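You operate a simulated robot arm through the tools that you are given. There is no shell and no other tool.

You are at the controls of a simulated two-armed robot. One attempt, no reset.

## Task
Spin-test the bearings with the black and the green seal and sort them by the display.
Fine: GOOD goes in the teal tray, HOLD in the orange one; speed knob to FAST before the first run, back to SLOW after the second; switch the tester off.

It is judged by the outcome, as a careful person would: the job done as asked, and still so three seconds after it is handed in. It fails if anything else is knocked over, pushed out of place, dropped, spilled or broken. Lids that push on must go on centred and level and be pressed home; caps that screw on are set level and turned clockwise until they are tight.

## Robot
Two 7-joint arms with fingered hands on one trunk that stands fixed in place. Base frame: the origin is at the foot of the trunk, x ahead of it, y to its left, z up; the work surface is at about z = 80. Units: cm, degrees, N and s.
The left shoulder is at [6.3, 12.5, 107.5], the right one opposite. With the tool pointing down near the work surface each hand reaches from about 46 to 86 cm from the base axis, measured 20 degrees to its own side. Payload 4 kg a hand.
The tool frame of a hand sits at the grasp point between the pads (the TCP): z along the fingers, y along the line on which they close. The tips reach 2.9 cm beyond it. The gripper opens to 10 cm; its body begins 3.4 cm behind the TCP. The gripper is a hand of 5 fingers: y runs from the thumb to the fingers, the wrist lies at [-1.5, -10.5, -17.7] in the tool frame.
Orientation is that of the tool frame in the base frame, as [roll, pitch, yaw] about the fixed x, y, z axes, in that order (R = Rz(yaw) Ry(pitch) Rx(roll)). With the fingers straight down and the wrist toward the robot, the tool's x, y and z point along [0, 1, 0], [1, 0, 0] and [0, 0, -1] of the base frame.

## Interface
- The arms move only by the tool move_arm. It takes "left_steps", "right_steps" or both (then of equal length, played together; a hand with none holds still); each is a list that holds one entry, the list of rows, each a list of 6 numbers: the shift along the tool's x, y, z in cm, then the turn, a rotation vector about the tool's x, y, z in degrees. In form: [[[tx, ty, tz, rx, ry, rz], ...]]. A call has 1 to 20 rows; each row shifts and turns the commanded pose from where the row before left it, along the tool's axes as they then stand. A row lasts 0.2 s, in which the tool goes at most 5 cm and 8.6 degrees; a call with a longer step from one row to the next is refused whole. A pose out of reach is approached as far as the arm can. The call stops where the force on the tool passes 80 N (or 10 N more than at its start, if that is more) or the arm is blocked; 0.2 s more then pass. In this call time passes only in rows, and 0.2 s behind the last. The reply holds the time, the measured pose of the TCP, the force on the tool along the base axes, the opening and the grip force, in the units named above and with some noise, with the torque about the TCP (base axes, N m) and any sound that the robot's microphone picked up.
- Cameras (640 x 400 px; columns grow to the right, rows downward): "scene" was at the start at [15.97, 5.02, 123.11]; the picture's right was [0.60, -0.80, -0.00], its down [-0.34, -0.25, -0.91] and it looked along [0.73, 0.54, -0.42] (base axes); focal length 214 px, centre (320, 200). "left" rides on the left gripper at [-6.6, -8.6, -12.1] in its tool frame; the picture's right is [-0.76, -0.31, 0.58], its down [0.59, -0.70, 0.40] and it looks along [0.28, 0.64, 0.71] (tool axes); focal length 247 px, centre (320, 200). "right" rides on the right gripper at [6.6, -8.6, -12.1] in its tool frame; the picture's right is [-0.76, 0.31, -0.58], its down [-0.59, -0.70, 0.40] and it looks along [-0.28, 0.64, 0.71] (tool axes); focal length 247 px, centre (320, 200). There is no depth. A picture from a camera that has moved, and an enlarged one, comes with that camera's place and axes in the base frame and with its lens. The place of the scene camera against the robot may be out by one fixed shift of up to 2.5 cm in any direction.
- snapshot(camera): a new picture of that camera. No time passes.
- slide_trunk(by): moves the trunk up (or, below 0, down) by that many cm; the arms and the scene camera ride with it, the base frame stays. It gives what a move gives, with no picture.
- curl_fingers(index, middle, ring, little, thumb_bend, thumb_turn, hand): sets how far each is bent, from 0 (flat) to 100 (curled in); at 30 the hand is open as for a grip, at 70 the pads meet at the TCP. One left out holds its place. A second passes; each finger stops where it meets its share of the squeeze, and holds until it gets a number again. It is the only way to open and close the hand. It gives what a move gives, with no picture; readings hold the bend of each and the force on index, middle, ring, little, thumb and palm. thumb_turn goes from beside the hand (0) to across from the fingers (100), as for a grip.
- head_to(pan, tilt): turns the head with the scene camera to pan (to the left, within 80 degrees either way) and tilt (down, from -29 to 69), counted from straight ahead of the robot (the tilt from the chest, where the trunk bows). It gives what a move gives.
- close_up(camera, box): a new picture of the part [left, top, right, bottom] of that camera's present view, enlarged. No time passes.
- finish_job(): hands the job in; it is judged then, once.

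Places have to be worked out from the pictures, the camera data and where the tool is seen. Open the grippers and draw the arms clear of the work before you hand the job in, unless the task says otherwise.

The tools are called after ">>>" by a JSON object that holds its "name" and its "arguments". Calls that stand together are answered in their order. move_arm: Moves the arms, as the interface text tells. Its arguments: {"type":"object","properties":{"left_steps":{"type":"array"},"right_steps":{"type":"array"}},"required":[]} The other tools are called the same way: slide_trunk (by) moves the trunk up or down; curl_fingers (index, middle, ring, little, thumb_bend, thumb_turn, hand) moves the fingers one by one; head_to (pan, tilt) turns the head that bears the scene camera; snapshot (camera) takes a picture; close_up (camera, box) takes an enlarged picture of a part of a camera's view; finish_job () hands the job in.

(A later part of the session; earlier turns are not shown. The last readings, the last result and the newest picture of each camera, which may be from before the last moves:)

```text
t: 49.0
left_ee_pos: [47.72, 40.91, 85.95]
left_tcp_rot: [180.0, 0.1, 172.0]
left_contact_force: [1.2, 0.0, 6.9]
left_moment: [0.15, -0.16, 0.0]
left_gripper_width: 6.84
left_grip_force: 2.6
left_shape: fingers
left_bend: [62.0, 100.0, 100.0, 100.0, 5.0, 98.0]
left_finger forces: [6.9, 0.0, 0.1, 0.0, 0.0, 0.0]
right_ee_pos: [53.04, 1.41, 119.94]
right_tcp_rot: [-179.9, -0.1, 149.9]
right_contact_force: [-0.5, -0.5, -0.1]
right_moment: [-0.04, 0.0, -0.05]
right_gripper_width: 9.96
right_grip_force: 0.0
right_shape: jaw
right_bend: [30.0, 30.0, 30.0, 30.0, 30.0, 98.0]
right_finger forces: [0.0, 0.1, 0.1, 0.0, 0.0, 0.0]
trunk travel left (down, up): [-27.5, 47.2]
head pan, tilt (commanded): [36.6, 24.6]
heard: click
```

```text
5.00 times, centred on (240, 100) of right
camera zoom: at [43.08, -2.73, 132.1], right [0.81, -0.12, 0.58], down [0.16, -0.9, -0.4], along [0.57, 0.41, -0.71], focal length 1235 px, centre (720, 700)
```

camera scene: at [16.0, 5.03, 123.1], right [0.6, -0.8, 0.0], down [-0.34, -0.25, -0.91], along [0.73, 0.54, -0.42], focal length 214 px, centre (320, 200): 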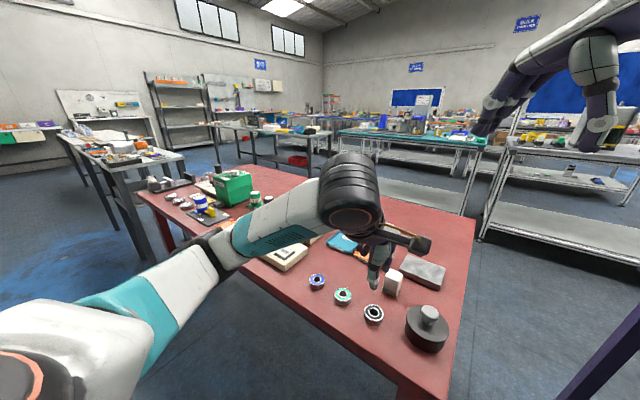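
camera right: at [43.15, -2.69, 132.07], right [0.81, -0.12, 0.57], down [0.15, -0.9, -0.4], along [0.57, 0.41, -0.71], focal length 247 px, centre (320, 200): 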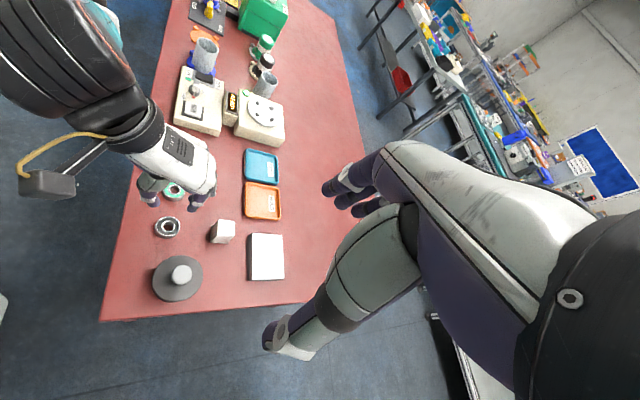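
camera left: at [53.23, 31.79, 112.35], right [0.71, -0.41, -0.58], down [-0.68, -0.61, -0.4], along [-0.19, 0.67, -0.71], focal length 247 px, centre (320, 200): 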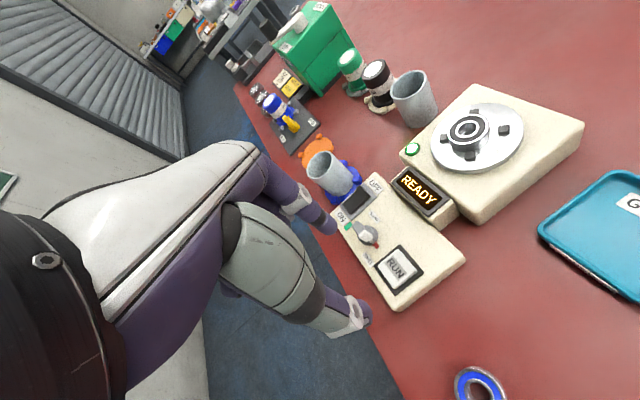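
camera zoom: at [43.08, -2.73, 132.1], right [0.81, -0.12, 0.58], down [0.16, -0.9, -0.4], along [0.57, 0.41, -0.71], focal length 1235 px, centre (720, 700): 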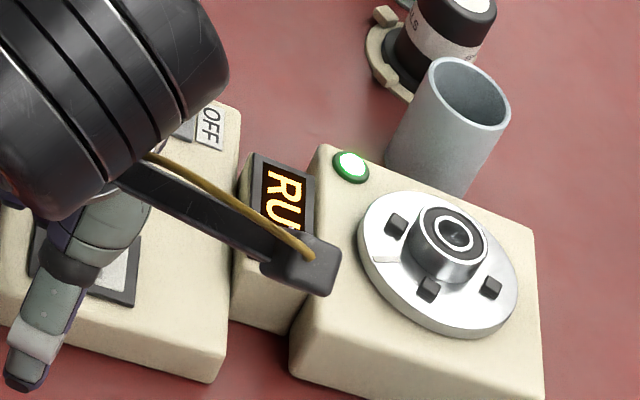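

A click, and the display shows RUN with the plate turning and the bearing in place. I lift the finger off the button and wait while the test runs.

>>> {"name": "move_arm", "arguments": {"left_steps": [[[0, 0, -1, 0, 0, 0], [0, 0, -2, 0, 0, 0], [0, 0, -3, 0, 0, 0], [0, 0, -4, 0, 0, 0], [0, 0, -4, 0, 0, 0], [0, 0, 0, 0, 0, 0]]]}}

>>> {"name": "close_up", "arguments": {"camera": "left", "box": [330, 60, 550, 290]}}

>>> {"name": "close_up", "arguments": {"camera": "right", "box": [165, 50, 305, 150]}}

```text
t: 50.4
left_ee_pos: [47.73, 40.89, 99.75]
left_tcp_rot: [-179.9, -0.2, 172.0]
left_contact_force: [-0.2, -0.2, 0.4]
left_moment: [0.0, 0.0, -0.03]
left_gripper_width: 6.8
left_grip_force: 0.0
left_shape: fingers
left_bend: [62.0, 100.0, 100.0, 100.0, 5.0, 98.0]
left_finger forces: [0.0, 0.0, 0.1, 0.0, 0.1, 0.1]
right_ee_pos: [53.0, 1.56, 119.82]
right_tcp_rot: [180.0, -0.1, 149.8]
right_contact_force: [-0.3, -0.1, -0.1]
right_moment: [-0.02, -0.02, 0.03]
right_gripper_width: 9.99
right_grip_force: 0.1
right_shape: jaw
right_bend: [30.0, 30.0, 30.0, 30.0, 30.0, 98.0]
right_finger forces: [0.0, 0.0, 0.1, 0.0, 0.0, 0.0]
trunk travel left (down, up): [-27.5, 47.2]
head pan, tilt (commanded): [36.6, 24.6]
```

```text
1.74 times, centred on (440, 175) of left
camera zoom: at [53.05, 31.67, 111.87], right [0.71, -0.41, -0.58], down [-0.68, -0.61, -0.4], along [-0.19, 0.67, -0.71], focal length 430 px, centre (111, 244)
```

zoom: 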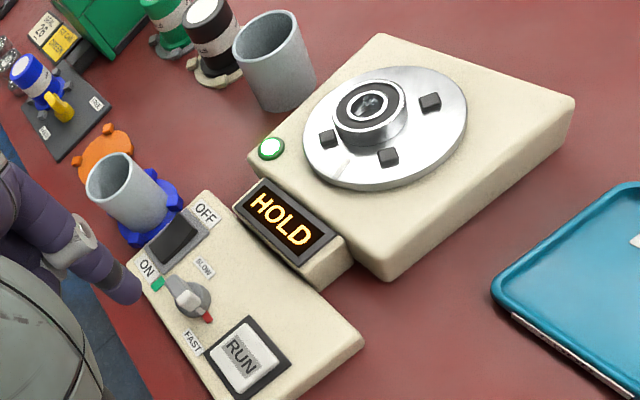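

```text
4.00 times, centred on (235, 100) of right
camera zoom: at [43.15, -2.68, 132.06], right [0.81, -0.12, 0.57], down [0.15, -0.9, -0.4], along [0.57, 0.41, -0.71], focal length 988 px, centre (660, 600)
```

zoom: 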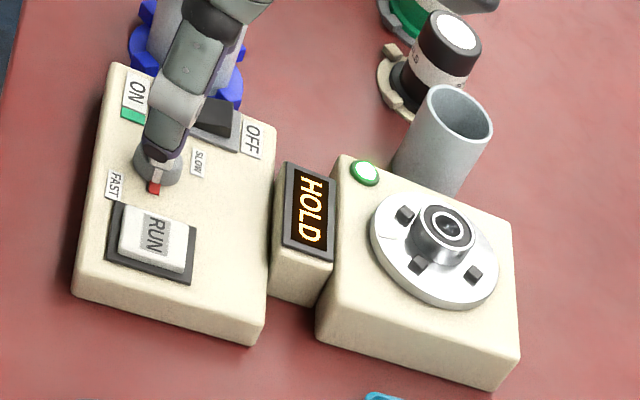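

The display now reads HOLD. I wait a couple of seconds to be sure that is the final verdict and the plate has stopped.

>>> {"name": "move_arm", "arguments": {"left_steps": [[[0, 0, 0, 0, 0, 0], [0, 0, 0, 0, 0, 0], [0, 0, 0, 0, 0, 0], [0, 0, 0, 0, 0, 0], [0, 0, 0, 0, 0, 0], [0, 0, 0, 0, 0, 0], [0, 0, 0, 0, 0, 0], [0, 0, 0, 0, 0, 0], [0, 0, 0, 0, 0, 0], [0, 0, 0, 0, 0, 0]]]}}

>>> {"name": "close_up", "arguments": {"camera": "left", "box": [410, 70, 530, 190]}}

>>> {"name": "close_up", "arguments": {"camera": "right", "box": [215, 70, 305, 150]}}

```text
t: 52.6
left_ee_pos: [47.81, 41.09, 99.78]
left_tcp_rot: [-180.0, 0.0, 172.0]
left_contact_force: [0.6, 0.0, -0.4]
left_moment: [0.0, 0.0, 0.0]
left_gripper_width: 6.83
left_grip_force: 0.0
left_shape: fingers
left_bend: [62.0, 100.0, 100.0, 100.0, 5.0, 98.0]
left_finger forces: [0.1, 0.0, 0.0, 0.1, 0.0, 0.1]
right_ee_pos: [53.14, 1.52, 119.82]
right_tcp_rot: [-180.0, -0.1, 149.8]
right_contact_force: [-0.1, 1.1, -0.6]
right_moment: [0.0, -0.04, 0.02]
right_gripper_width: 9.98
right_grip_force: 0.0
right_shape: jaw
right_bend: [30.0, 30.0, 30.0, 30.0, 30.0, 98.0]
right_finger forces: [0.0, 0.1, 0.0, 0.0, 0.0, 0.1]
trunk travel left (down, up): [-27.5, 47.2]
head pan, tilt (commanded): [36.6, 24.6]
```

```text
3.33 times, centred on (470, 130) of left
camera zoom: at [53.04, 31.63, 111.89], right [0.71, -0.41, -0.58], down [-0.68, -0.61, -0.4], along [-0.19, 0.67, -0.71], focal length 823 px, centre (-180, 433)
```

zoom: 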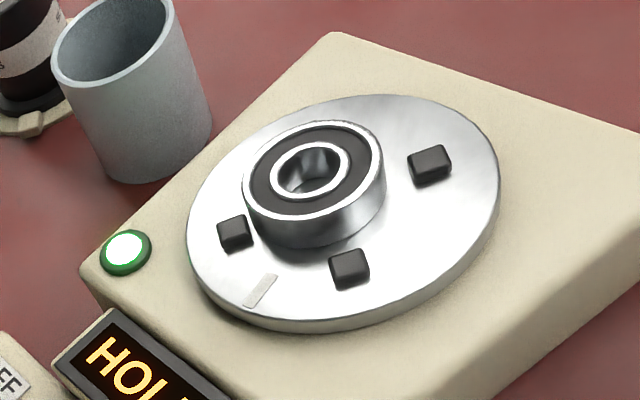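

```text
5.00 times, centred on (260, 110) of right
camera zoom: at [43.13, -2.7, 132.07], right [0.81, -0.12, 0.57], down [0.15, -0.9, -0.4], along [0.57, 0.41, -0.71], focal length 1235 px, centre (620, 650)
```

zoom: 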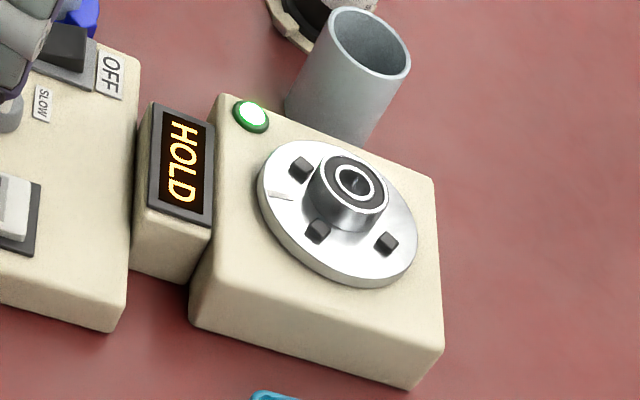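

HOLD is final for the black bearing, so it goes in the orange tray. The plate stopped with the pegs turned about 13°, so I'll come in at yaw 103 with index and thumb passing between the pegs.

>>> {"name": "move_arm", "arguments": {"left_steps": [[[0, 0, 0, 0, 0, 7.7], [0, 0, 0, 0, 0, 7.7], [0, 0, 0, 0, 0, 7.7], [0, 0, 0, 0, 0, 7.7], [0, 0, 0, 0, 0, 7.7], [0, 0, 0, 0, 0, 7.7], [0, 0, 0, 0, 0, 7.7], [0, 0, 0, 0, 0, 7.7], [0, 0, 0, 0, 0, 7.4], [0.96, 4.6, 0, 0, 0, 0], [0.96, 4.6, 0, 0, 0, 0], [0.96, 4.6, 0, 0, 0, 0], [0.96, 4.6, 0, 0, 0, 0], [0, 0, 0, 0, 0, 0]]]}}

>>> {"name": "curl_fingers", "arguments": {"hand": "left", "index": 46, "thumb_bend": 46}}

>>> {"name": "close_up", "arguments": {"camera": "left", "box": [270, 170, 450, 350]}}

>>> {"name": "close_up", "arguments": {"camera": "right", "box": [215, 50, 305, 150]}}

>>> {"name": "close_up", "arguments": {"camera": "scene", "box": [260, 150, 350, 240]}}

```text
t: 55.6
left_ee_pos: [64.75, 48.9, 100.01]
left_tcp_rot: [-179.9, 0.1, 102.8]
left_contact_force: [0.5, -0.6, -0.6]
left_moment: [-0.02, 0.03, -0.01]
left_gripper_width: 6.83
left_grip_force: 0.1
left_shape: fingers
left_bend: [62.0, 100.0, 100.0, 100.0, 5.0, 98.0]
left_finger forces: [0.0, 0.0, 0.0, 0.0, 0.0, 0.0]
right_ee_pos: [53.05, 1.53, 119.82]
right_tcp_rot: [-180.0, -0.2, 149.7]
right_contact_force: [0.0, -1.0, 1.1]
right_moment: [0.01, 0.0, 0.01]
right_gripper_width: 9.99
right_grip_force: 0.1
right_shape: jaw
right_bend: [30.0, 30.0, 30.0, 30.0, 30.0, 98.0]
right_finger forces: [0.1, 0.0, 0.1, 0.1, 0.0, 0.0]
trunk travel left (down, up): [-27.5, 47.2]
head pan, tilt (commanded): [36.6, 24.6]
```

```text
t: 56.6
left_ee_pos: [64.82, 48.91, 99.97]
left_tcp_rot: [-180.0, 0.0, 103.0]
left_contact_force: [0.2, 0.2, -0.6]
left_moment: [0.01, -0.01, -0.02]
left_gripper_width: 6.04
left_grip_force: 0.2
left_shape: fingers
left_bend: [46.0, 100.0, 100.0, 100.0, 46.0, 98.0]
left_finger forces: [0.0, 0.0, 0.1, 0.0, 0.0, 0.1]
right_ee_pos: [53.07, 1.5, 119.93]
right_tcp_rot: [179.9, -0.1, 149.7]
right_contact_force: [-0.2, 0.9, 0.5]
right_moment: [-0.02, -0.02, -0.01]
right_gripper_width: 10.0
right_grip_force: 0.2
right_shape: jaw
right_bend: [30.0, 30.0, 30.0, 30.0, 30.0, 98.0]
right_finger forces: [0.0, 0.0, 0.0, 0.1, 0.0, 0.0]
trunk travel left (down, up): [-27.5, 47.2]
head pan, tilt (commanded): [36.6, 24.6]
```

```text
2.22 times, centred on (360, 260) of left
camera zoom: at [57.87, 40.64, 112.08], right [-0.13, -0.81, -0.58], down [-0.82, 0.42, -0.4], along [0.56, 0.42, -0.71], focal length 549 px, centre (231, 67)
```

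zoom: 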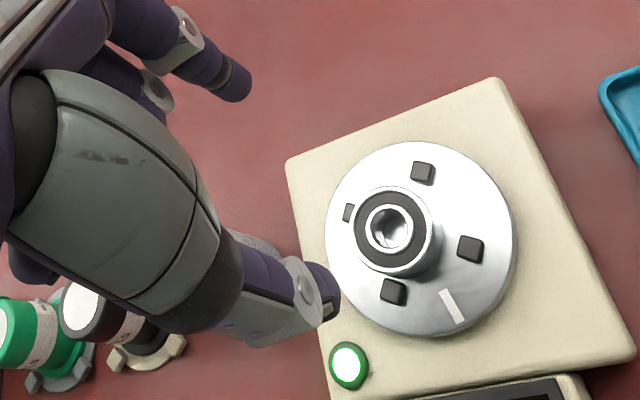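

```text
4.00 times, centred on (260, 100) of right
camera zoom: at [43.11, -2.69, 132.07], right [0.81, -0.12, 0.57], down [0.15, -0.9, -0.4], along [0.57, 0.41, -0.71], focal length 988 px, centre (560, 600)
```

zoom: 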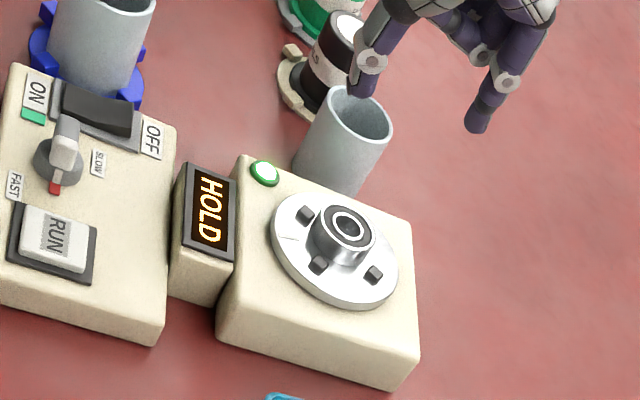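

```text
4.44 times, centred on (305, 195) of scene
camera zoom: at [15.96, 5.02, 123.1], right [0.6, -0.8, 0.0], down [-0.34, -0.25, -0.91], along [0.73, 0.54, -0.42], focal length 953 px, centre (387, 222)
```

zoom: 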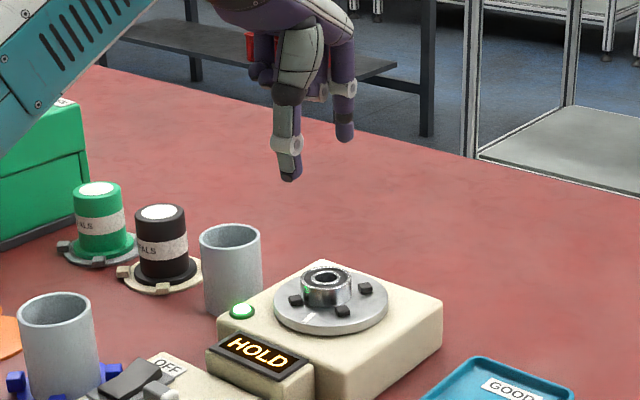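

The hand camera confirms the bearing at (64.92, 48.28) and the index–thumb line passing through it, in the gap between pegs. I descend to z 92 and check clearance to the pegs and the grey cup.

>>> {"name": "move_arm", "arguments": {"left_steps": [[[0, 0, 2.5, 0, 0, 0], [0, 0, 2.5, 0, 0, 0], [0, 0, 1.5, 0, 0, 0], [0, 0, 1.5, 0, 0, 0], [0, 0, 0, 0, 0, 0]]]}}

>>> {"name": "close_up", "arguments": {"camera": "left", "box": [270, 170, 430, 330]}}

>>> {"name": "close_up", "arguments": {"camera": "right", "box": [235, 65, 305, 135]}}

>>> {"name": "close_up", "arguments": {"camera": "scene", "box": [270, 180, 350, 240]}}

```text
t: 57.8
left_ee_pos: [64.61, 48.72, 91.86]
left_tcp_rot: [180.0, 0.0, 102.8]
left_contact_force: [0.5, -0.3, -0.4]
left_moment: [0.02, -0.02, 0.0]
left_gripper_width: 6.03
left_grip_force: 0.1
left_shape: fingers
left_bend: [46.0, 100.0, 100.0, 100.0, 46.0, 98.0]
left_finger forces: [0.0, 0.1, 0.0, 0.0, 0.0, 0.1]
right_ee_pos: [53.11, 1.47, 119.95]
right_tcp_rot: [180.0, -0.1, 149.7]
right_contact_force: [0.6, -0.6, 0.1]
right_moment: [-0.02, 0.01, -0.04]
right_gripper_width: 10.0
right_grip_force: 0.1
right_shape: jaw
right_bend: [30.0, 30.0, 30.0, 30.0, 30.0, 98.0]
right_finger forces: [0.0, 0.0, 0.0, 0.1, 0.1, 0.0]
trunk travel left (down, up): [-27.5, 47.2]
head pan, tilt (commanded): [36.6, 24.6]
```

```text
2.50 times, centred on (350, 250) of left
camera zoom: at [57.76, 40.39, 103.91], right [-0.13, -0.81, -0.58], down [-0.82, 0.42, -0.4], along [0.56, 0.42, -0.71], focal length 617 px, centre (245, 75)
```

zoom: 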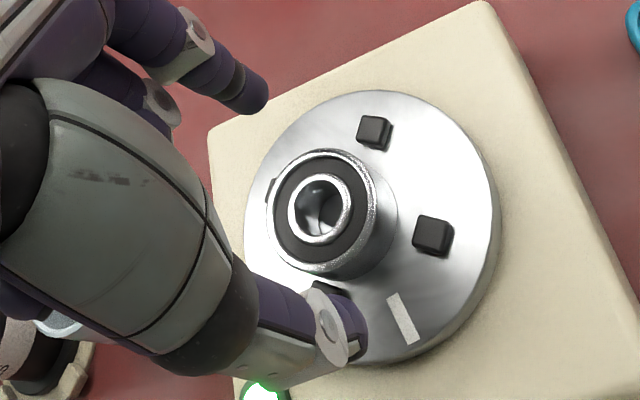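

```text
5.71 times, centred on (270, 100) of right
camera zoom: at [43.11, -2.7, 132.08], right [0.81, -0.12, 0.58], down [0.16, -0.9, -0.4], along [0.57, 0.41, -0.71], focal length 1411 px, centre (606, 771)
```

zoom: 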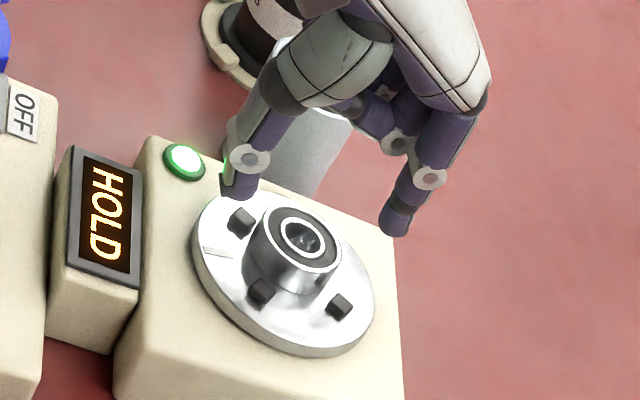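

```text
6.67 times, centred on (310, 210) of scene
camera zoom: at [15.96, 5.01, 123.11], right [0.6, -0.8, 0.0], down [-0.34, -0.25, -0.91], along [0.73, 0.54, -0.42], focal length 1430 px, centre (387, 133)
```

zoom: 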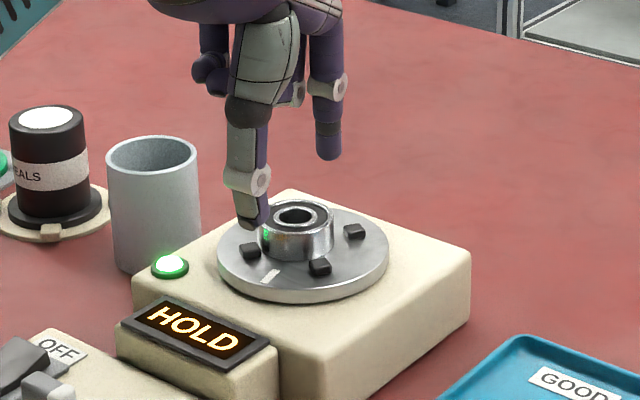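

Clearances look fine. I adjust 0.3 cm along the closing axis and lower so that the tips pass between the pegs to just above the plate.

>>> {"name": "move_arm", "arguments": {"left_steps": [[[0.12, 0.3, 0, 0, 0, 0], [0, 0, 1.2, 0, 0, 0], [0, 0, 1.0, 0, 0, 0], [0, 0, 0.7, 0, 0, 0], [0, 0, 0, 0, 0, 0]]]}}

>>> {"name": "close_up", "arguments": {"camera": "left", "box": [270, 170, 430, 330]}}

>>> {"name": "close_up", "arguments": {"camera": "right", "box": [240, 80, 300, 130]}}

>>> {"name": "close_up", "arguments": {"camera": "scene", "box": [275, 190, 345, 240]}}

```text
t: 59.0
left_ee_pos: [65.02, 48.99, 89.06]
left_tcp_rot: [180.0, 0.0, 102.9]
left_contact_force: [-0.2, 0.5, 0.2]
left_moment: [-0.01, -0.02, 0.02]
left_gripper_width: 6.04
left_grip_force: 0.1
left_shape: fingers
left_bend: [46.0, 100.0, 100.0, 100.0, 46.0, 98.0]
left_finger forces: [0.0, 0.0, 0.0, 0.0, 0.0, 0.1]
right_ee_pos: [53.12, 1.46, 119.88]
right_tcp_rot: [180.0, -0.1, 149.8]
right_contact_force: [1.3, 0.2, -0.5]
right_moment: [0.02, 0.01, 0.0]
right_gripper_width: 9.98
right_grip_force: 0.1
right_shape: jaw
right_bend: [30.0, 30.0, 30.0, 30.0, 30.0, 98.0]
right_finger forces: [0.1, 0.0, 0.0, 0.0, 0.0, 0.0]
trunk travel left (down, up): [-27.5, 47.2]
head pan, tilt (commanded): [36.6, 24.6]
```

```text
2.50 times, centred on (350, 250) of left
camera zoom: at [58.14, 40.63, 101.1], right [-0.13, -0.81, -0.58], down [-0.82, 0.42, -0.4], along [0.56, 0.42, -0.71], focal length 617 px, centre (245, 75)
```

zoom: 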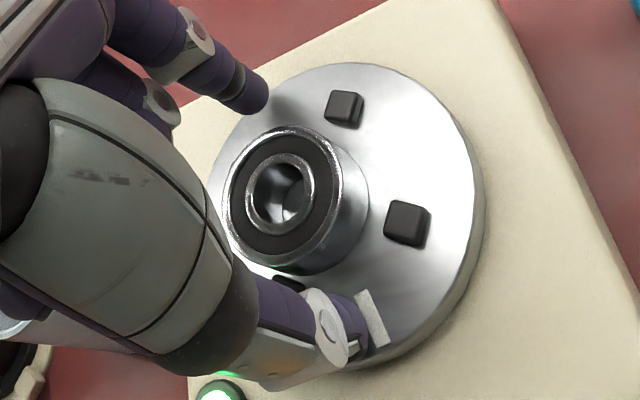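

```text
8.00 times, centred on (270, 105) of right
camera zoom: at [43.11, -2.7, 132.07], right [0.81, -0.12, 0.58], down [0.15, -0.9, -0.4], along [0.57, 0.41, -0.71], focal length 1976 px, centre (720, 960)
```

zoom: 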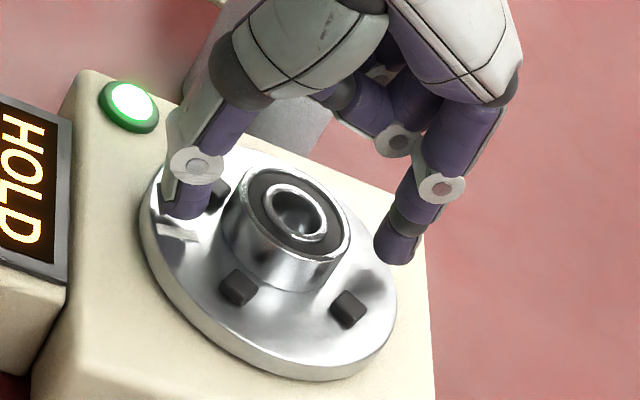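

```text
8.00 times, centred on (310, 215) of scene
camera zoom: at [15.96, 5.01, 123.11], right [0.6, -0.8, 0.0], down [-0.34, -0.25, -0.91], along [0.73, 0.54, -0.42], focal length 1716 px, centre (400, 80)
```

zoom: 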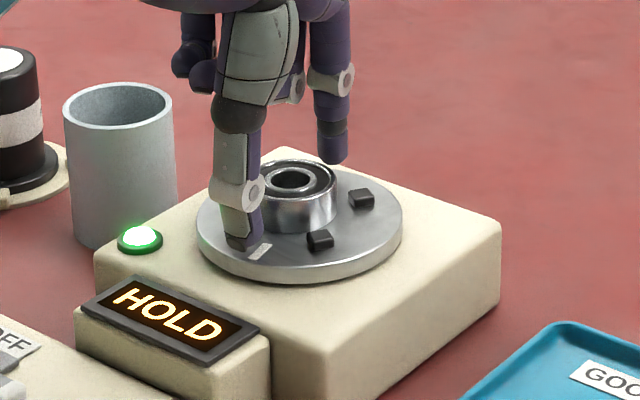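

Index and thumb straddle the bearing in the gaps between pegs. I close the pinch.

>>> {"name": "curl_fingers", "arguments": {"hand": "left", "index": 62, "thumb_bend": 62}}

>>> {"name": "close_up", "arguments": {"camera": "left", "box": [270, 170, 430, 330]}}

>>> {"name": "close_up", "arguments": {"camera": "right", "box": [240, 80, 300, 130]}}

```text
t: 60.0
left_ee_pos: [64.89, 48.95, 88.98]
left_tcp_rot: [180.0, 0.0, 102.8]
left_contact_force: [0.2, 0.3, 0.4]
left_moment: [0.0, -0.03, -0.06]
left_gripper_width: 3.51
left_grip_force: 5.1
left_shape: fingers
left_bend: [57.0, 100.0, 100.0, 100.0, 58.0, 97.0]
left_finger forces: [4.6, 0.0, 0.0, 0.0, 4.3, 0.0]
right_ee_pos: [53.1, 1.41, 119.89]
right_tcp_rot: [-180.0, -0.1, 149.8]
right_contact_force: [-0.2, 0.0, -0.3]
right_moment: [-0.02, -0.01, 0.01]
right_gripper_width: 10.0
right_grip_force: 0.1
right_shape: jaw
right_bend: [30.0, 30.0, 30.0, 30.0, 30.0, 98.0]
right_finger forces: [0.1, 0.0, 0.1, 0.1, 0.0, 0.1]
trunk travel left (down, up): [-27.5, 47.2]
head pan, tilt (commanded): [36.6, 24.6]
```

```text
2.50 times, centred on (350, 250) of left
camera zoom: at [58.14, 40.63, 101.1], right [-0.13, -0.81, -0.58], down [-0.82, 0.42, -0.4], along [0.56, 0.42, -0.71], focal length 617 px, centre (245, 75)
```

zoom: 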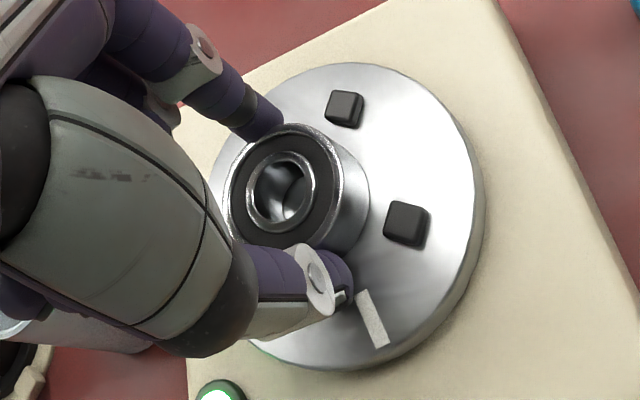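

```text
8.00 times, centred on (270, 105) of right
camera zoom: at [43.11, -2.7, 132.07], right [0.81, -0.12, 0.57], down [0.15, -0.9, -0.4], along [0.57, 0.41, -0.71], focal length 1976 px, centre (720, 960)
```

zoom: 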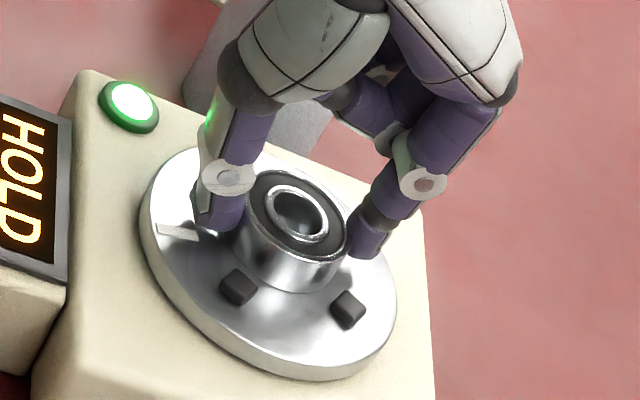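

A balanced pinch (4.6 / 4.3 N). I lift slowly and check that the bearing comes up level.

>>> {"name": "move_arm", "arguments": {"left_steps": [[[0, 0, -0.4, 0, 0, 0], [0, 0, -0.8, 0, 0, 0], [0, 0, -1.0, 0, 0, 0], [0, 0, -1.5, 0, 0, 0], [0, 0, -1.5, 0, 0, 0], [0, 0, 0, 0, 0, 0]]]}}

>>> {"name": "close_up", "arguments": {"camera": "left", "box": [270, 170, 430, 330]}}

>>> {"name": "close_up", "arguments": {"camera": "right", "box": [240, 60, 310, 130]}}

>>> {"name": "close_up", "arguments": {"camera": "scene", "box": [275, 170, 345, 240]}}

```text
t: 61.4
left_ee_pos: [65.12, 48.91, 94.23]
left_tcp_rot: [-179.9, -0.1, 103.0]
left_contact_force: [-1.1, -0.7, -0.4]
left_moment: [0.01, 0.01, 0.0]
left_gripper_width: 3.54
left_grip_force: 4.7
left_shape: fingers
left_bend: [57.0, 100.0, 100.0, 100.0, 58.0, 97.0]
left_finger forces: [4.5, 0.0, 0.0, 0.0, 4.5, 0.0]
right_ee_pos: [53.23, 1.41, 119.87]
right_tcp_rot: [180.0, -0.2, 149.9]
right_contact_force: [0.9, 0.4, -0.1]
right_moment: [-0.01, 0.0, 0.03]
right_gripper_width: 9.99
right_grip_force: 0.0
right_shape: jaw
right_bend: [30.0, 30.0, 30.0, 30.0, 30.0, 98.0]
right_finger forces: [0.0, 0.0, 0.1, 0.0, 0.0, 0.0]
trunk travel left (down, up): [-27.5, 47.2]
head pan, tilt (commanded): [36.6, 24.6]
```

```text
2.50 times, centred on (350, 250) of left
camera zoom: at [58.23, 40.55, 106.33], right [-0.13, -0.81, -0.58], down [-0.82, 0.42, -0.4], along [0.56, 0.42, -0.71], focal length 617 px, centre (245, 75)
```

zoom: 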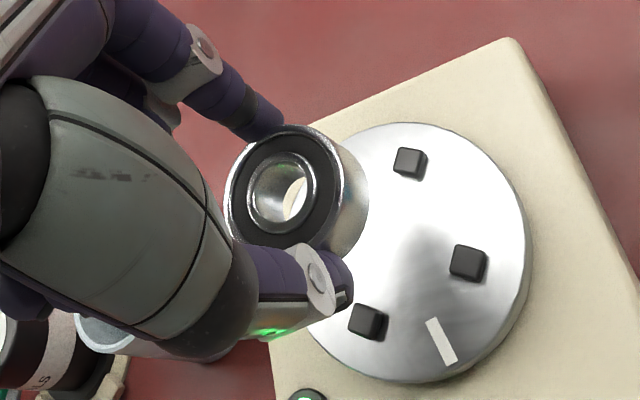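

```text
5.71 times, centred on (275, 95) of right
camera zoom: at [43.17, -2.67, 132.06], right [0.81, -0.12, 0.57], down [0.16, -0.9, -0.4], along [0.57, 0.41, -0.71], focal length 1411 px, centre (577, 800)
```

zoom: 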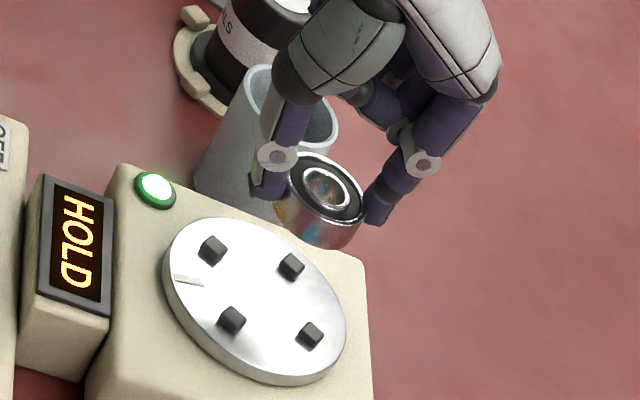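

```text
5.71 times, centred on (310, 205) of scene
camera zoom: at [16.02, 5.03, 123.1], right [0.6, -0.8, 0.0], down [-0.34, -0.25, -0.91], along [0.73, 0.54, -0.42], focal length 1226 px, centre (377, 171)
```

zoom: 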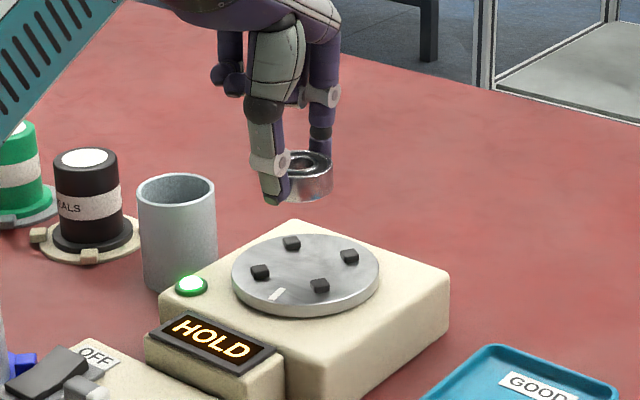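

The bearing is up and level, its centre about (−0.64, −0.1) in tool x, y. I carry it over to the orange HOLD tray and hover for a check.

>>> {"name": "move_arm", "arguments": {"left_steps": [[[0, 0, -1.4, 0, 0, 0], [0, 0, -1.4, 0, 0, 0], [0, 0, 0, 0, 0, 6.5], [0, 0, 0, 0, 0, 6.5], [-4.18, 0.18, 0, 0, 0, 0], [-4.18, 0.18, 0, 0, 0, 0], [-4.18, 0.18, 0, 0, 0, 0], [-4.18, 0.18, 0, 0, 0, 0], [-4.18, 0.18, 0, 0, 0, 0], [-4.18, 0.18, 0, 0, 0, 0], [0, 0, 3, 0, 0, 0], [0, 0, 3, 0, 0, 0], [0, 0, 0, 0, 0, 0]]]}}

>>> {"name": "snapshot", "arguments": {"camera": "left"}}

>>> {"name": "close_up", "arguments": {"camera": "right", "box": [215, 130, 315, 230]}}

>>> {"name": "close_up", "arguments": {"camera": "scene", "box": [320, 190, 420, 280]}}

```text
t: 64.2
left_ee_pos: [66.26, 23.87, 91.15]
left_tcp_rot: [-180.0, 0.0, 89.8]
left_contact_force: [0.8, 0.9, -1.4]
left_moment: [-0.01, -0.03, 0.01]
left_gripper_width: 3.5
left_grip_force: 3.7
left_shape: fingers
left_bend: [57.0, 100.0, 100.0, 100.0, 58.0, 97.0]
left_finger forces: [4.5, 0.0, 0.0, 0.0, 4.5, 0.0]
right_ee_pos: [53.13, 1.32, 120.06]
right_tcp_rot: [-179.9, -0.2, 149.7]
right_contact_force: [0.8, -0.3, -0.2]
right_moment: [0.0, 0.03, 0.01]
right_gripper_width: 10.0
right_grip_force: 0.0
right_shape: jaw
right_bend: [30.0, 30.0, 30.0, 30.0, 30.0, 98.0]
right_finger forces: [0.0, 0.0, 0.1, 0.1, 0.1, 0.0]
trunk travel left (down, up): [-27.5, 47.2]
head pan, tilt (commanded): [36.6, 24.6]
```

```text
taken
camera left: at [57.75, 17.24, 103.15], right [-0.31, -0.76, -0.58], down [-0.7, 0.59, -0.4], along [0.64, 0.28, -0.71], focal length 247 px, centre (320, 200)
```

left: 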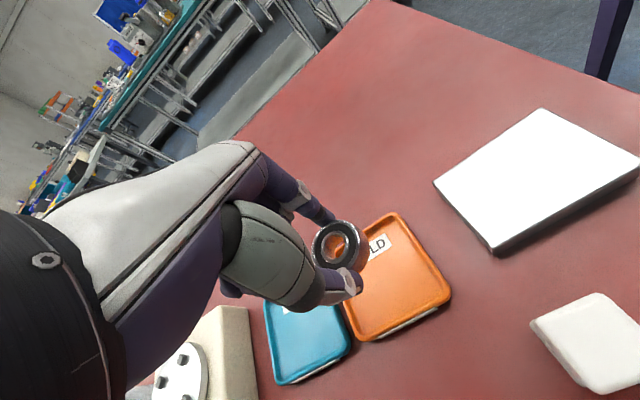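

```text
4.00 times, centred on (265, 180) of right
camera zoom: at [43.13, -2.73, 132.07], right [0.81, -0.12, 0.57], down [0.15, -0.9, -0.4], along [0.57, 0.41, -0.71], focal length 988 px, centre (540, 280)
```

zoom: 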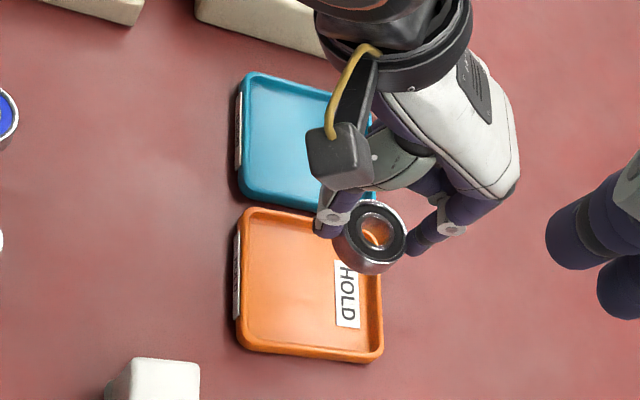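

```text
4.44 times, centred on (370, 235) of scene
camera zoom: at [15.99, 4.99, 123.11], right [0.6, -0.8, 0.0], down [-0.34, -0.25, -0.91], along [0.73, 0.54, -0.42], focal length 953 px, centre (98, 44)
```

zoom: 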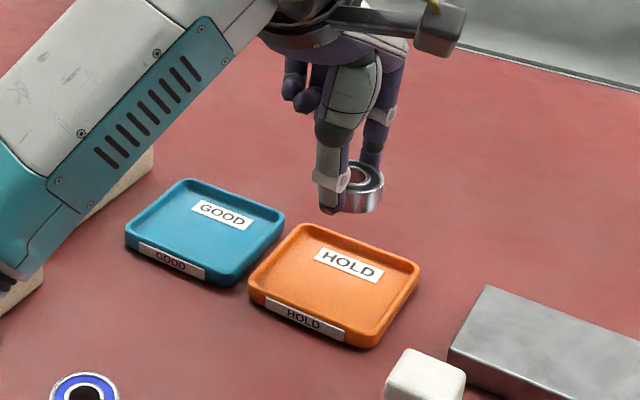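

The tray centre is about (66.0, 23.6) and the bearing hangs at about (66.25, 23.2). I centre it slightly and lower toward the tray floor.

>>> {"name": "move_arm", "arguments": {"left_steps": [[[0.1, -0.25, 0, 0, 0, 0], [0, 0, 2, 0, 0, 0], [0, 0, 2, 0, 0, 0], [0, 0, 1.5, 0, 0, 0], [0, 0, 0.7, 0, 0, 0], [0, 0, 0, 0, 0, 0]]]}}

>>> {"name": "close_up", "arguments": {"camera": "left", "box": [280, 180, 440, 320]}}

>>> {"name": "close_up", "arguments": {"camera": "right", "box": [225, 140, 305, 220]}}

>>> {"name": "close_up", "arguments": {"camera": "scene", "box": [340, 210, 420, 280]}}

```text
t: 65.6
left_ee_pos: [65.92, 23.98, 84.92]
left_tcp_rot: [-180.0, 0.0, 89.8]
left_contact_force: [-0.4, 0.1, -1.0]
left_moment: [0.0, -0.03, 0.01]
left_gripper_width: 3.5
left_grip_force: 4.7
left_shape: fingers
left_bend: [57.0, 100.0, 100.0, 100.0, 58.0, 97.0]
left_finger forces: [4.5, 0.0, 0.0, 0.1, 4.3, 0.0]
right_ee_pos: [53.13, 1.39, 119.86]
right_tcp_rot: [180.0, -0.1, 149.8]
right_contact_force: [-0.2, 0.2, 0.2]
right_moment: [0.08, 0.01, 0.0]
right_gripper_width: 9.99
right_grip_force: 0.1
right_shape: jaw
right_bend: [30.0, 30.0, 30.0, 30.0, 30.0, 98.0]
right_finger forces: [0.1, 0.0, 0.0, 0.0, 0.0, 0.0]
trunk travel left (down, up): [-27.5, 47.2]
head pan, tilt (commanded): [36.6, 24.6]
```

```text
2.86 times, centred on (360, 250) of left
camera zoom: at [57.36, 17.37, 96.97], right [-0.31, -0.76, -0.58], down [-0.7, 0.59, -0.4], along [0.64, 0.28, -0.71], focal length 706 px, centre (206, 57)
```

zoom: 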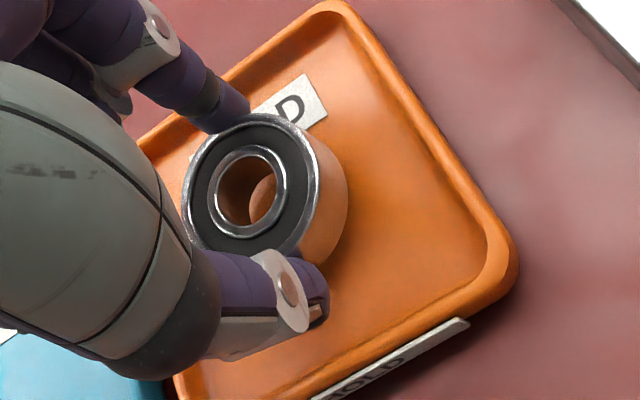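

```text
5.00 times, centred on (265, 180) of right
camera zoom: at [43.14, -2.72, 132.07], right [0.81, -0.12, 0.57], down [0.15, -0.9, -0.4], along [0.57, 0.41, -0.71], focal length 1235 px, centre (595, 300)
```

zoom: 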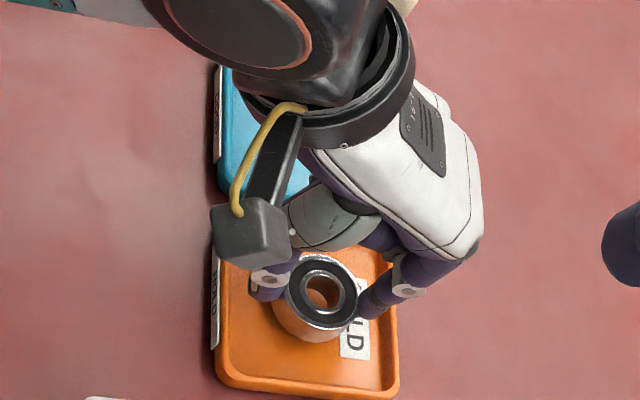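

```text
5.71 times, centred on (380, 245) of scene
camera zoom: at [15.99, 5.0, 123.1], right [0.6, -0.8, 0.0], down [-0.34, -0.25, -0.91], along [0.73, 0.54, -0.42], focal length 1226 px, centre (-23, -57)
```

zoom: 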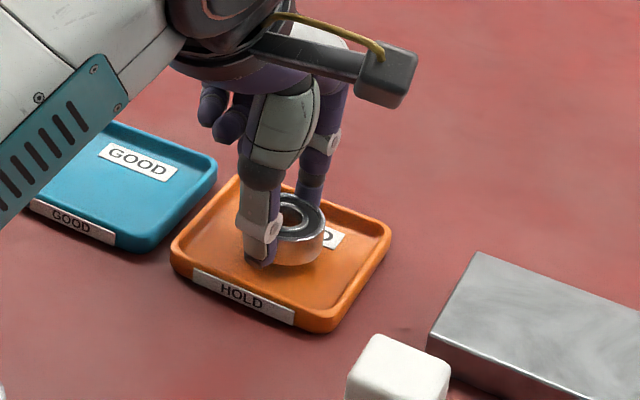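

The bearing is over the tray's middle with room for both digits inside the rim. I lower the last bit in small steps until I feel contact.

>>> {"name": "move_arm", "arguments": {"left_steps": [[[0, 0, 0.3, 0, 0, 0], [0, 0, 0.15, 0, 0, 0], [0, 0, 0.1, 0, 0, 0], [0, 0, 0, 0, 0, 0]]]}}

>>> {"name": "close_up", "arguments": {"camera": "scene", "box": [350, 225, 410, 275]}}

```text
t: 66.6
left_ee_pos: [65.94, 23.89, 84.35]
left_tcp_rot: [179.9, 0.1, 89.9]
left_contact_force: [-0.3, 0.4, -1.2]
left_moment: [0.05, 0.02, -0.01]
left_gripper_width: 3.5
left_grip_force: 4.4
left_shape: fingers
left_bend: [57.0, 100.0, 100.0, 100.0, 58.0, 97.0]
left_finger forces: [4.3, 0.0, 0.0, 0.0, 4.5, 0.0]
right_ee_pos: [53.06, 1.54, 119.96]
right_tcp_rot: [179.9, -0.1, 149.8]
right_contact_force: [0.2, 0.7, 0.2]
right_moment: [0.01, -0.03, -0.01]
right_gripper_width: 9.99
right_grip_force: 0.1
right_shape: jaw
right_bend: [30.0, 30.0, 30.0, 30.0, 30.0, 98.0]
right_finger forces: [0.0, 0.0, 0.1, 0.0, 0.0, 0.0]
trunk travel left (down, up): [-27.5, 47.2]
head pan, tilt (commanded): [36.6, 24.6]
```

```text
8.00 times, centred on (380, 250) of scene
camera zoom: at [15.99, 5.0, 123.1], right [0.6, -0.8, 0.0], down [-0.34, -0.25, -0.91], along [0.73, 0.54, -0.42], focal length 1716 px, centre (-160, -200)
```

zoom: 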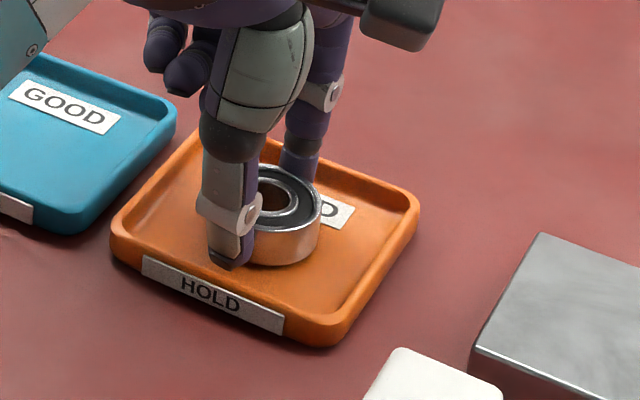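

No contact yet, so I ease down a few more millimetres.

>>> {"name": "move_arm", "arguments": {"left_steps": [[[0, 0, 0.12, 0, 0, 0], [0, 0, 0.12, 0, 0, 0], [0, 0, 0, 0, 0, 0]]]}}

```text
t: 67.4
left_ee_pos: [65.85, 23.88, 84.13]
left_tcp_rot: [-180.0, 0.0, 89.9]
left_contact_force: [-0.2, 0.2, -0.1]
left_moment: [-0.01, 0.0, -0.01]
left_gripper_width: 3.52
left_grip_force: 4.8
left_shape: fingers
left_bend: [57.0, 100.0, 100.0, 100.0, 58.0, 97.0]
left_finger forces: [4.4, 0.0, 0.0, 0.0, 4.4, 0.1]
right_ee_pos: [53.04, 1.5, 119.85]
right_tcp_rot: [-180.0, -0.1, 149.8]
right_contact_force: [0.3, -0.7, -0.4]
right_moment: [-0.03, 0.02, -0.03]
right_gripper_width: 10.0
right_grip_force: 0.0
right_shape: jaw
right_bend: [30.0, 30.0, 30.0, 30.0, 30.0, 98.0]
right_finger forces: [0.0, 0.0, 0.0, 0.1, 0.0, 0.0]
trunk travel left (down, up): [-27.5, 47.2]
head pan, tilt (commanded): [36.6, 24.6]
```

The weight reading has eased, perhaps just touching. I go 0.15 cm further to confirm.

>>> {"name": "move_arm", "arguments": {"left_steps": [[[0, 0, 0.15, 0, 0, 0], [0, 0, 0, 0, 0, 0]]]}}

>>> {"name": "close_up", "arguments": {"camera": "scene", "box": [350, 225, 410, 275]}}

```text
t: 68.0
left_ee_pos: [65.89, 24.05, 84.09]
left_tcp_rot: [180.0, 0.0, 89.9]
left_contact_force: [0.9, -0.2, 2.2]
left_moment: [0.03, 0.0, 0.03]
left_gripper_width: 3.48
left_grip_force: 5.1
left_shape: fingers
left_bend: [57.0, 100.0, 100.0, 100.0, 58.0, 97.0]
left_finger forces: [5.2, 0.1, 0.0, 0.0, 4.4, 0.0]
right_ee_pos: [53.08, 1.39, 119.89]
right_tcp_rot: [-180.0, -0.1, 149.9]
right_contact_force: [0.8, 0.2, 0.0]
right_moment: [-0.01, 0.01, 0.01]
right_gripper_width: 10.0
right_grip_force: 0.1
right_shape: jaw
right_bend: [30.0, 30.0, 30.0, 30.0, 30.0, 98.0]
right_finger forces: [0.0, 0.0, 0.0, 0.0, 0.1, 0.1]
trunk travel left (down, up): [-27.5, 47.2]
head pan, tilt (commanded): [36.6, 24.6]
```

```text
8.00 times, centred on (380, 250) of scene
camera zoom: at [15.98, 5.0, 123.11], right [0.6, -0.8, 0.0], down [-0.34, -0.25, -0.91], along [0.73, 0.54, -0.42], focal length 1716 px, centre (-160, -200)
```

zoom: 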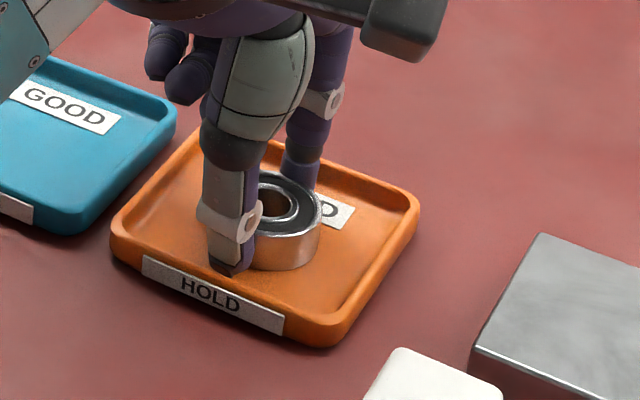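

The floor now pushes back with about 2 N: the bearing rests in the orange tray. I open the pinch gently and rise straight up.

>>> {"name": "curl_fingers", "arguments": {"hand": "left", "index": 51, "thumb_bend": 52}}

>>> {"name": "move_arm", "arguments": {"left_steps": [[[0, 0, -0.5, 0, 0, 0], [0, 0, -1, 0, 0, 0], [0, 0, -2, 0, 0, 0], [0, 0, -4, 0, 0, 0], [0, 0, -4, 0, 0, 0], [0, 0, 0, 0, 0, 0]]]}}

>>> {"name": "snapshot", "arguments": {"camera": "left"}}

>>> {"name": "close_up", "arguments": {"camera": "scene", "box": [320, 200, 420, 290]}}

```text
t: 69.0
left_ee_pos: [65.8, 23.89, 83.96]
left_tcp_rot: [-180.0, 0.0, 89.9]
left_contact_force: [0.7, 0.2, -0.4]
left_moment: [0.03, 0.04, -0.02]
left_gripper_width: 4.59
left_grip_force: 0.1
left_shape: fingers
left_bend: [51.0, 100.0, 100.0, 100.0, 52.0, 98.0]
left_finger forces: [0.0, 0.0, 0.1, 0.1, 0.0, 0.1]
right_ee_pos: [53.06, 1.5, 119.87]
right_tcp_rot: [-180.0, -0.2, 149.9]
right_contact_force: [0.8, 0.2, 0.0]
right_moment: [-0.03, 0.0, -0.05]
right_gripper_width: 9.96
right_grip_force: 0.0
right_shape: jaw
right_bend: [30.0, 30.0, 30.0, 30.0, 30.0, 98.0]
right_finger forces: [0.0, 0.0, 0.0, 0.0, 0.0, 0.0]
trunk travel left (down, up): [-27.5, 47.2]
head pan, tilt (commanded): [36.6, 24.6]
```

```text
t: 70.4
left_ee_pos: [65.92, 23.82, 95.69]
left_tcp_rot: [180.0, -0.1, 89.8]
left_contact_force: [-0.8, 0.2, 0.0]
left_moment: [0.01, 0.0, -0.01]
left_gripper_width: 4.64
left_grip_force: 0.1
left_shape: fingers
left_bend: [51.0, 100.0, 100.0, 100.0, 52.0, 98.0]
left_finger forces: [0.0, 0.0, 0.0, 0.0, 0.0, 0.1]
right_ee_pos: [53.05, 1.47, 119.8]
right_tcp_rot: [-179.9, -0.3, 149.8]
right_contact_force: [0.2, 0.7, -0.2]
right_moment: [0.02, -0.02, -0.02]
right_gripper_width: 10.0
right_grip_force: 0.1
right_shape: jaw
right_bend: [30.0, 30.0, 30.0, 30.0, 30.0, 98.0]
right_finger forces: [0.0, 0.0, 0.0, 0.1, 0.0, 0.0]
trunk travel left (down, up): [-27.5, 47.2]
head pan, tilt (commanded): [36.6, 24.6]
```

```text
taken
camera left: at [57.37, 17.35, 107.71], right [-0.31, -0.76, -0.58], down [-0.7, 0.59, -0.4], along [0.64, 0.28, -0.71], focal length 247 px, centre (320, 200)
```

left: 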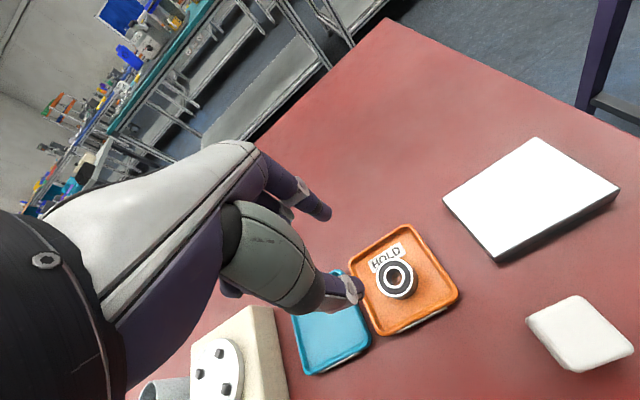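

```text
4.44 times, centred on (370, 245) of scene
camera zoom: at [16.0, 5.0, 123.1], right [0.6, -0.8, 0.0], down [-0.34, -0.25, -0.91], along [0.73, 0.54, -0.42], focal length 953 px, centre (98, 0)
```

zoom: 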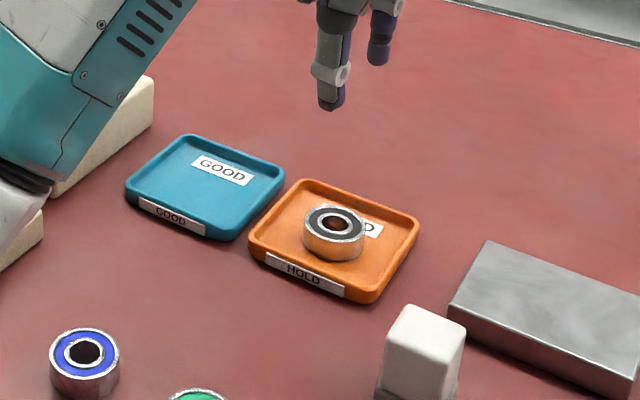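

The black bearing lies flat in the orange HOLD tray. Now I go to the green bearing near (47.1, 22.8) and hover for a precise fix.

>>> {"name": "move_arm", "arguments": {"left_steps": [[[-0.1, -4.69, 0, 0, 0, 0], [-0.1, -4.69, 0, 0, 0, 0], [-0.1, -4.69, 0, 0, 0, 0], [-0.1, -4.69, 0, 0, 0, 0], [0, 0, 1.5, 0, 0, 0], [0, 0, 0, 0, 0, 0]]]}}

>>> {"name": "curl_fingers", "arguments": {"hand": "left", "index": 46, "thumb_bend": 46}}

>>> {"name": "close_up", "arguments": {"camera": "left", "box": [280, 180, 460, 340]}}

>>> {"name": "close_up", "arguments": {"camera": "right", "box": [120, 130, 240, 250]}}

```text
t: 71.8
left_ee_pos: [46.94, 23.61, 93.68]
left_tcp_rot: [180.0, 0.1, 90.0]
left_contact_force: [-0.7, 0.2, -0.4]
left_moment: [0.01, 0.05, -0.03]
left_gripper_width: 4.61
left_grip_force: 0.1
left_shape: fingers
left_bend: [51.0, 100.0, 100.0, 100.0, 52.0, 98.0]
left_finger forces: [0.0, 0.0, 0.1, 0.0, 0.1, 0.1]
right_ee_pos: [53.02, 1.48, 119.86]
right_tcp_rot: [179.9, -0.1, 149.8]
right_contact_force: [-0.1, -0.2, -0.1]
right_moment: [0.01, 0.01, 0.01]
right_gripper_width: 9.97
right_grip_force: 0.0
right_shape: jaw
right_bend: [30.0, 30.0, 30.0, 30.0, 30.0, 98.0]
right_finger forces: [0.1, 0.1, 0.0, 0.0, 0.1, 0.0]
trunk travel left (down, up): [-27.5, 47.2]
head pan, tilt (commanded): [36.6, 24.6]
```

```text
t: 72.8
left_ee_pos: [47.03, 23.61, 93.63]
left_tcp_rot: [-179.9, -0.1, 90.0]
left_contact_force: [0.5, 0.2, 0.2]
left_moment: [-0.02, 0.01, 0.01]
left_gripper_width: 5.96
left_grip_force: 0.0
left_shape: fingers
left_bend: [46.0, 100.0, 100.0, 100.0, 46.0, 98.0]
left_finger forces: [0.1, 0.0, 0.0, 0.1, 0.0, 0.0]
right_ee_pos: [53.03, 1.48, 119.87]
right_tcp_rot: [-180.0, -0.1, 149.9]
right_contact_force: [-1.0, -0.2, 0.4]
right_moment: [0.01, 0.01, -0.03]
right_gripper_width: 9.99
right_grip_force: 0.1
right_shape: jaw
right_bend: [30.0, 30.0, 30.0, 30.0, 30.0, 98.0]
right_finger forces: [0.0, 0.0, 0.0, 0.1, 0.0, 0.1]
trunk travel left (down, up): [-27.5, 47.2]
head pan, tilt (commanded): [36.6, 24.6]
```

```text
2.50 times, centred on (370, 260) of left
camera zoom: at [38.4, 17.09, 105.72], right [-0.31, -0.76, -0.58], down [-0.7, 0.59, -0.4], along [0.64, 0.28, -0.71], focal length 617 px, centre (195, 50)
```

zoom: 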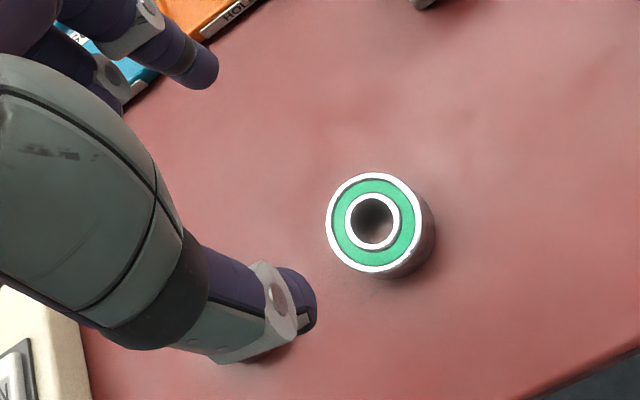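

```text
3.33 times, centred on (180, 190) of right
camera zoom: at [43.13, -2.7, 132.07], right [0.81, -0.12, 0.57], down [0.16, -0.9, -0.4], along [0.57, 0.41, -0.71], focal length 823 px, centre (787, 233)
```

zoom: 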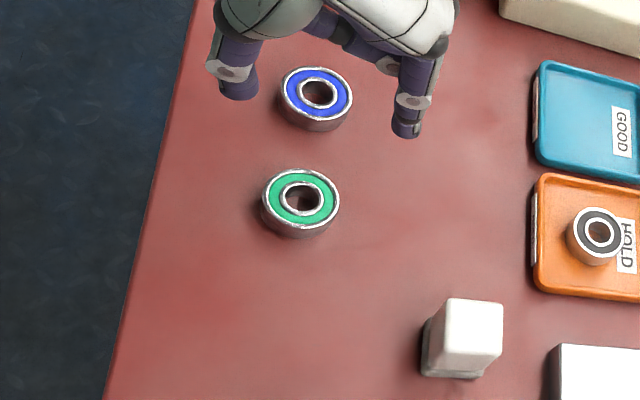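

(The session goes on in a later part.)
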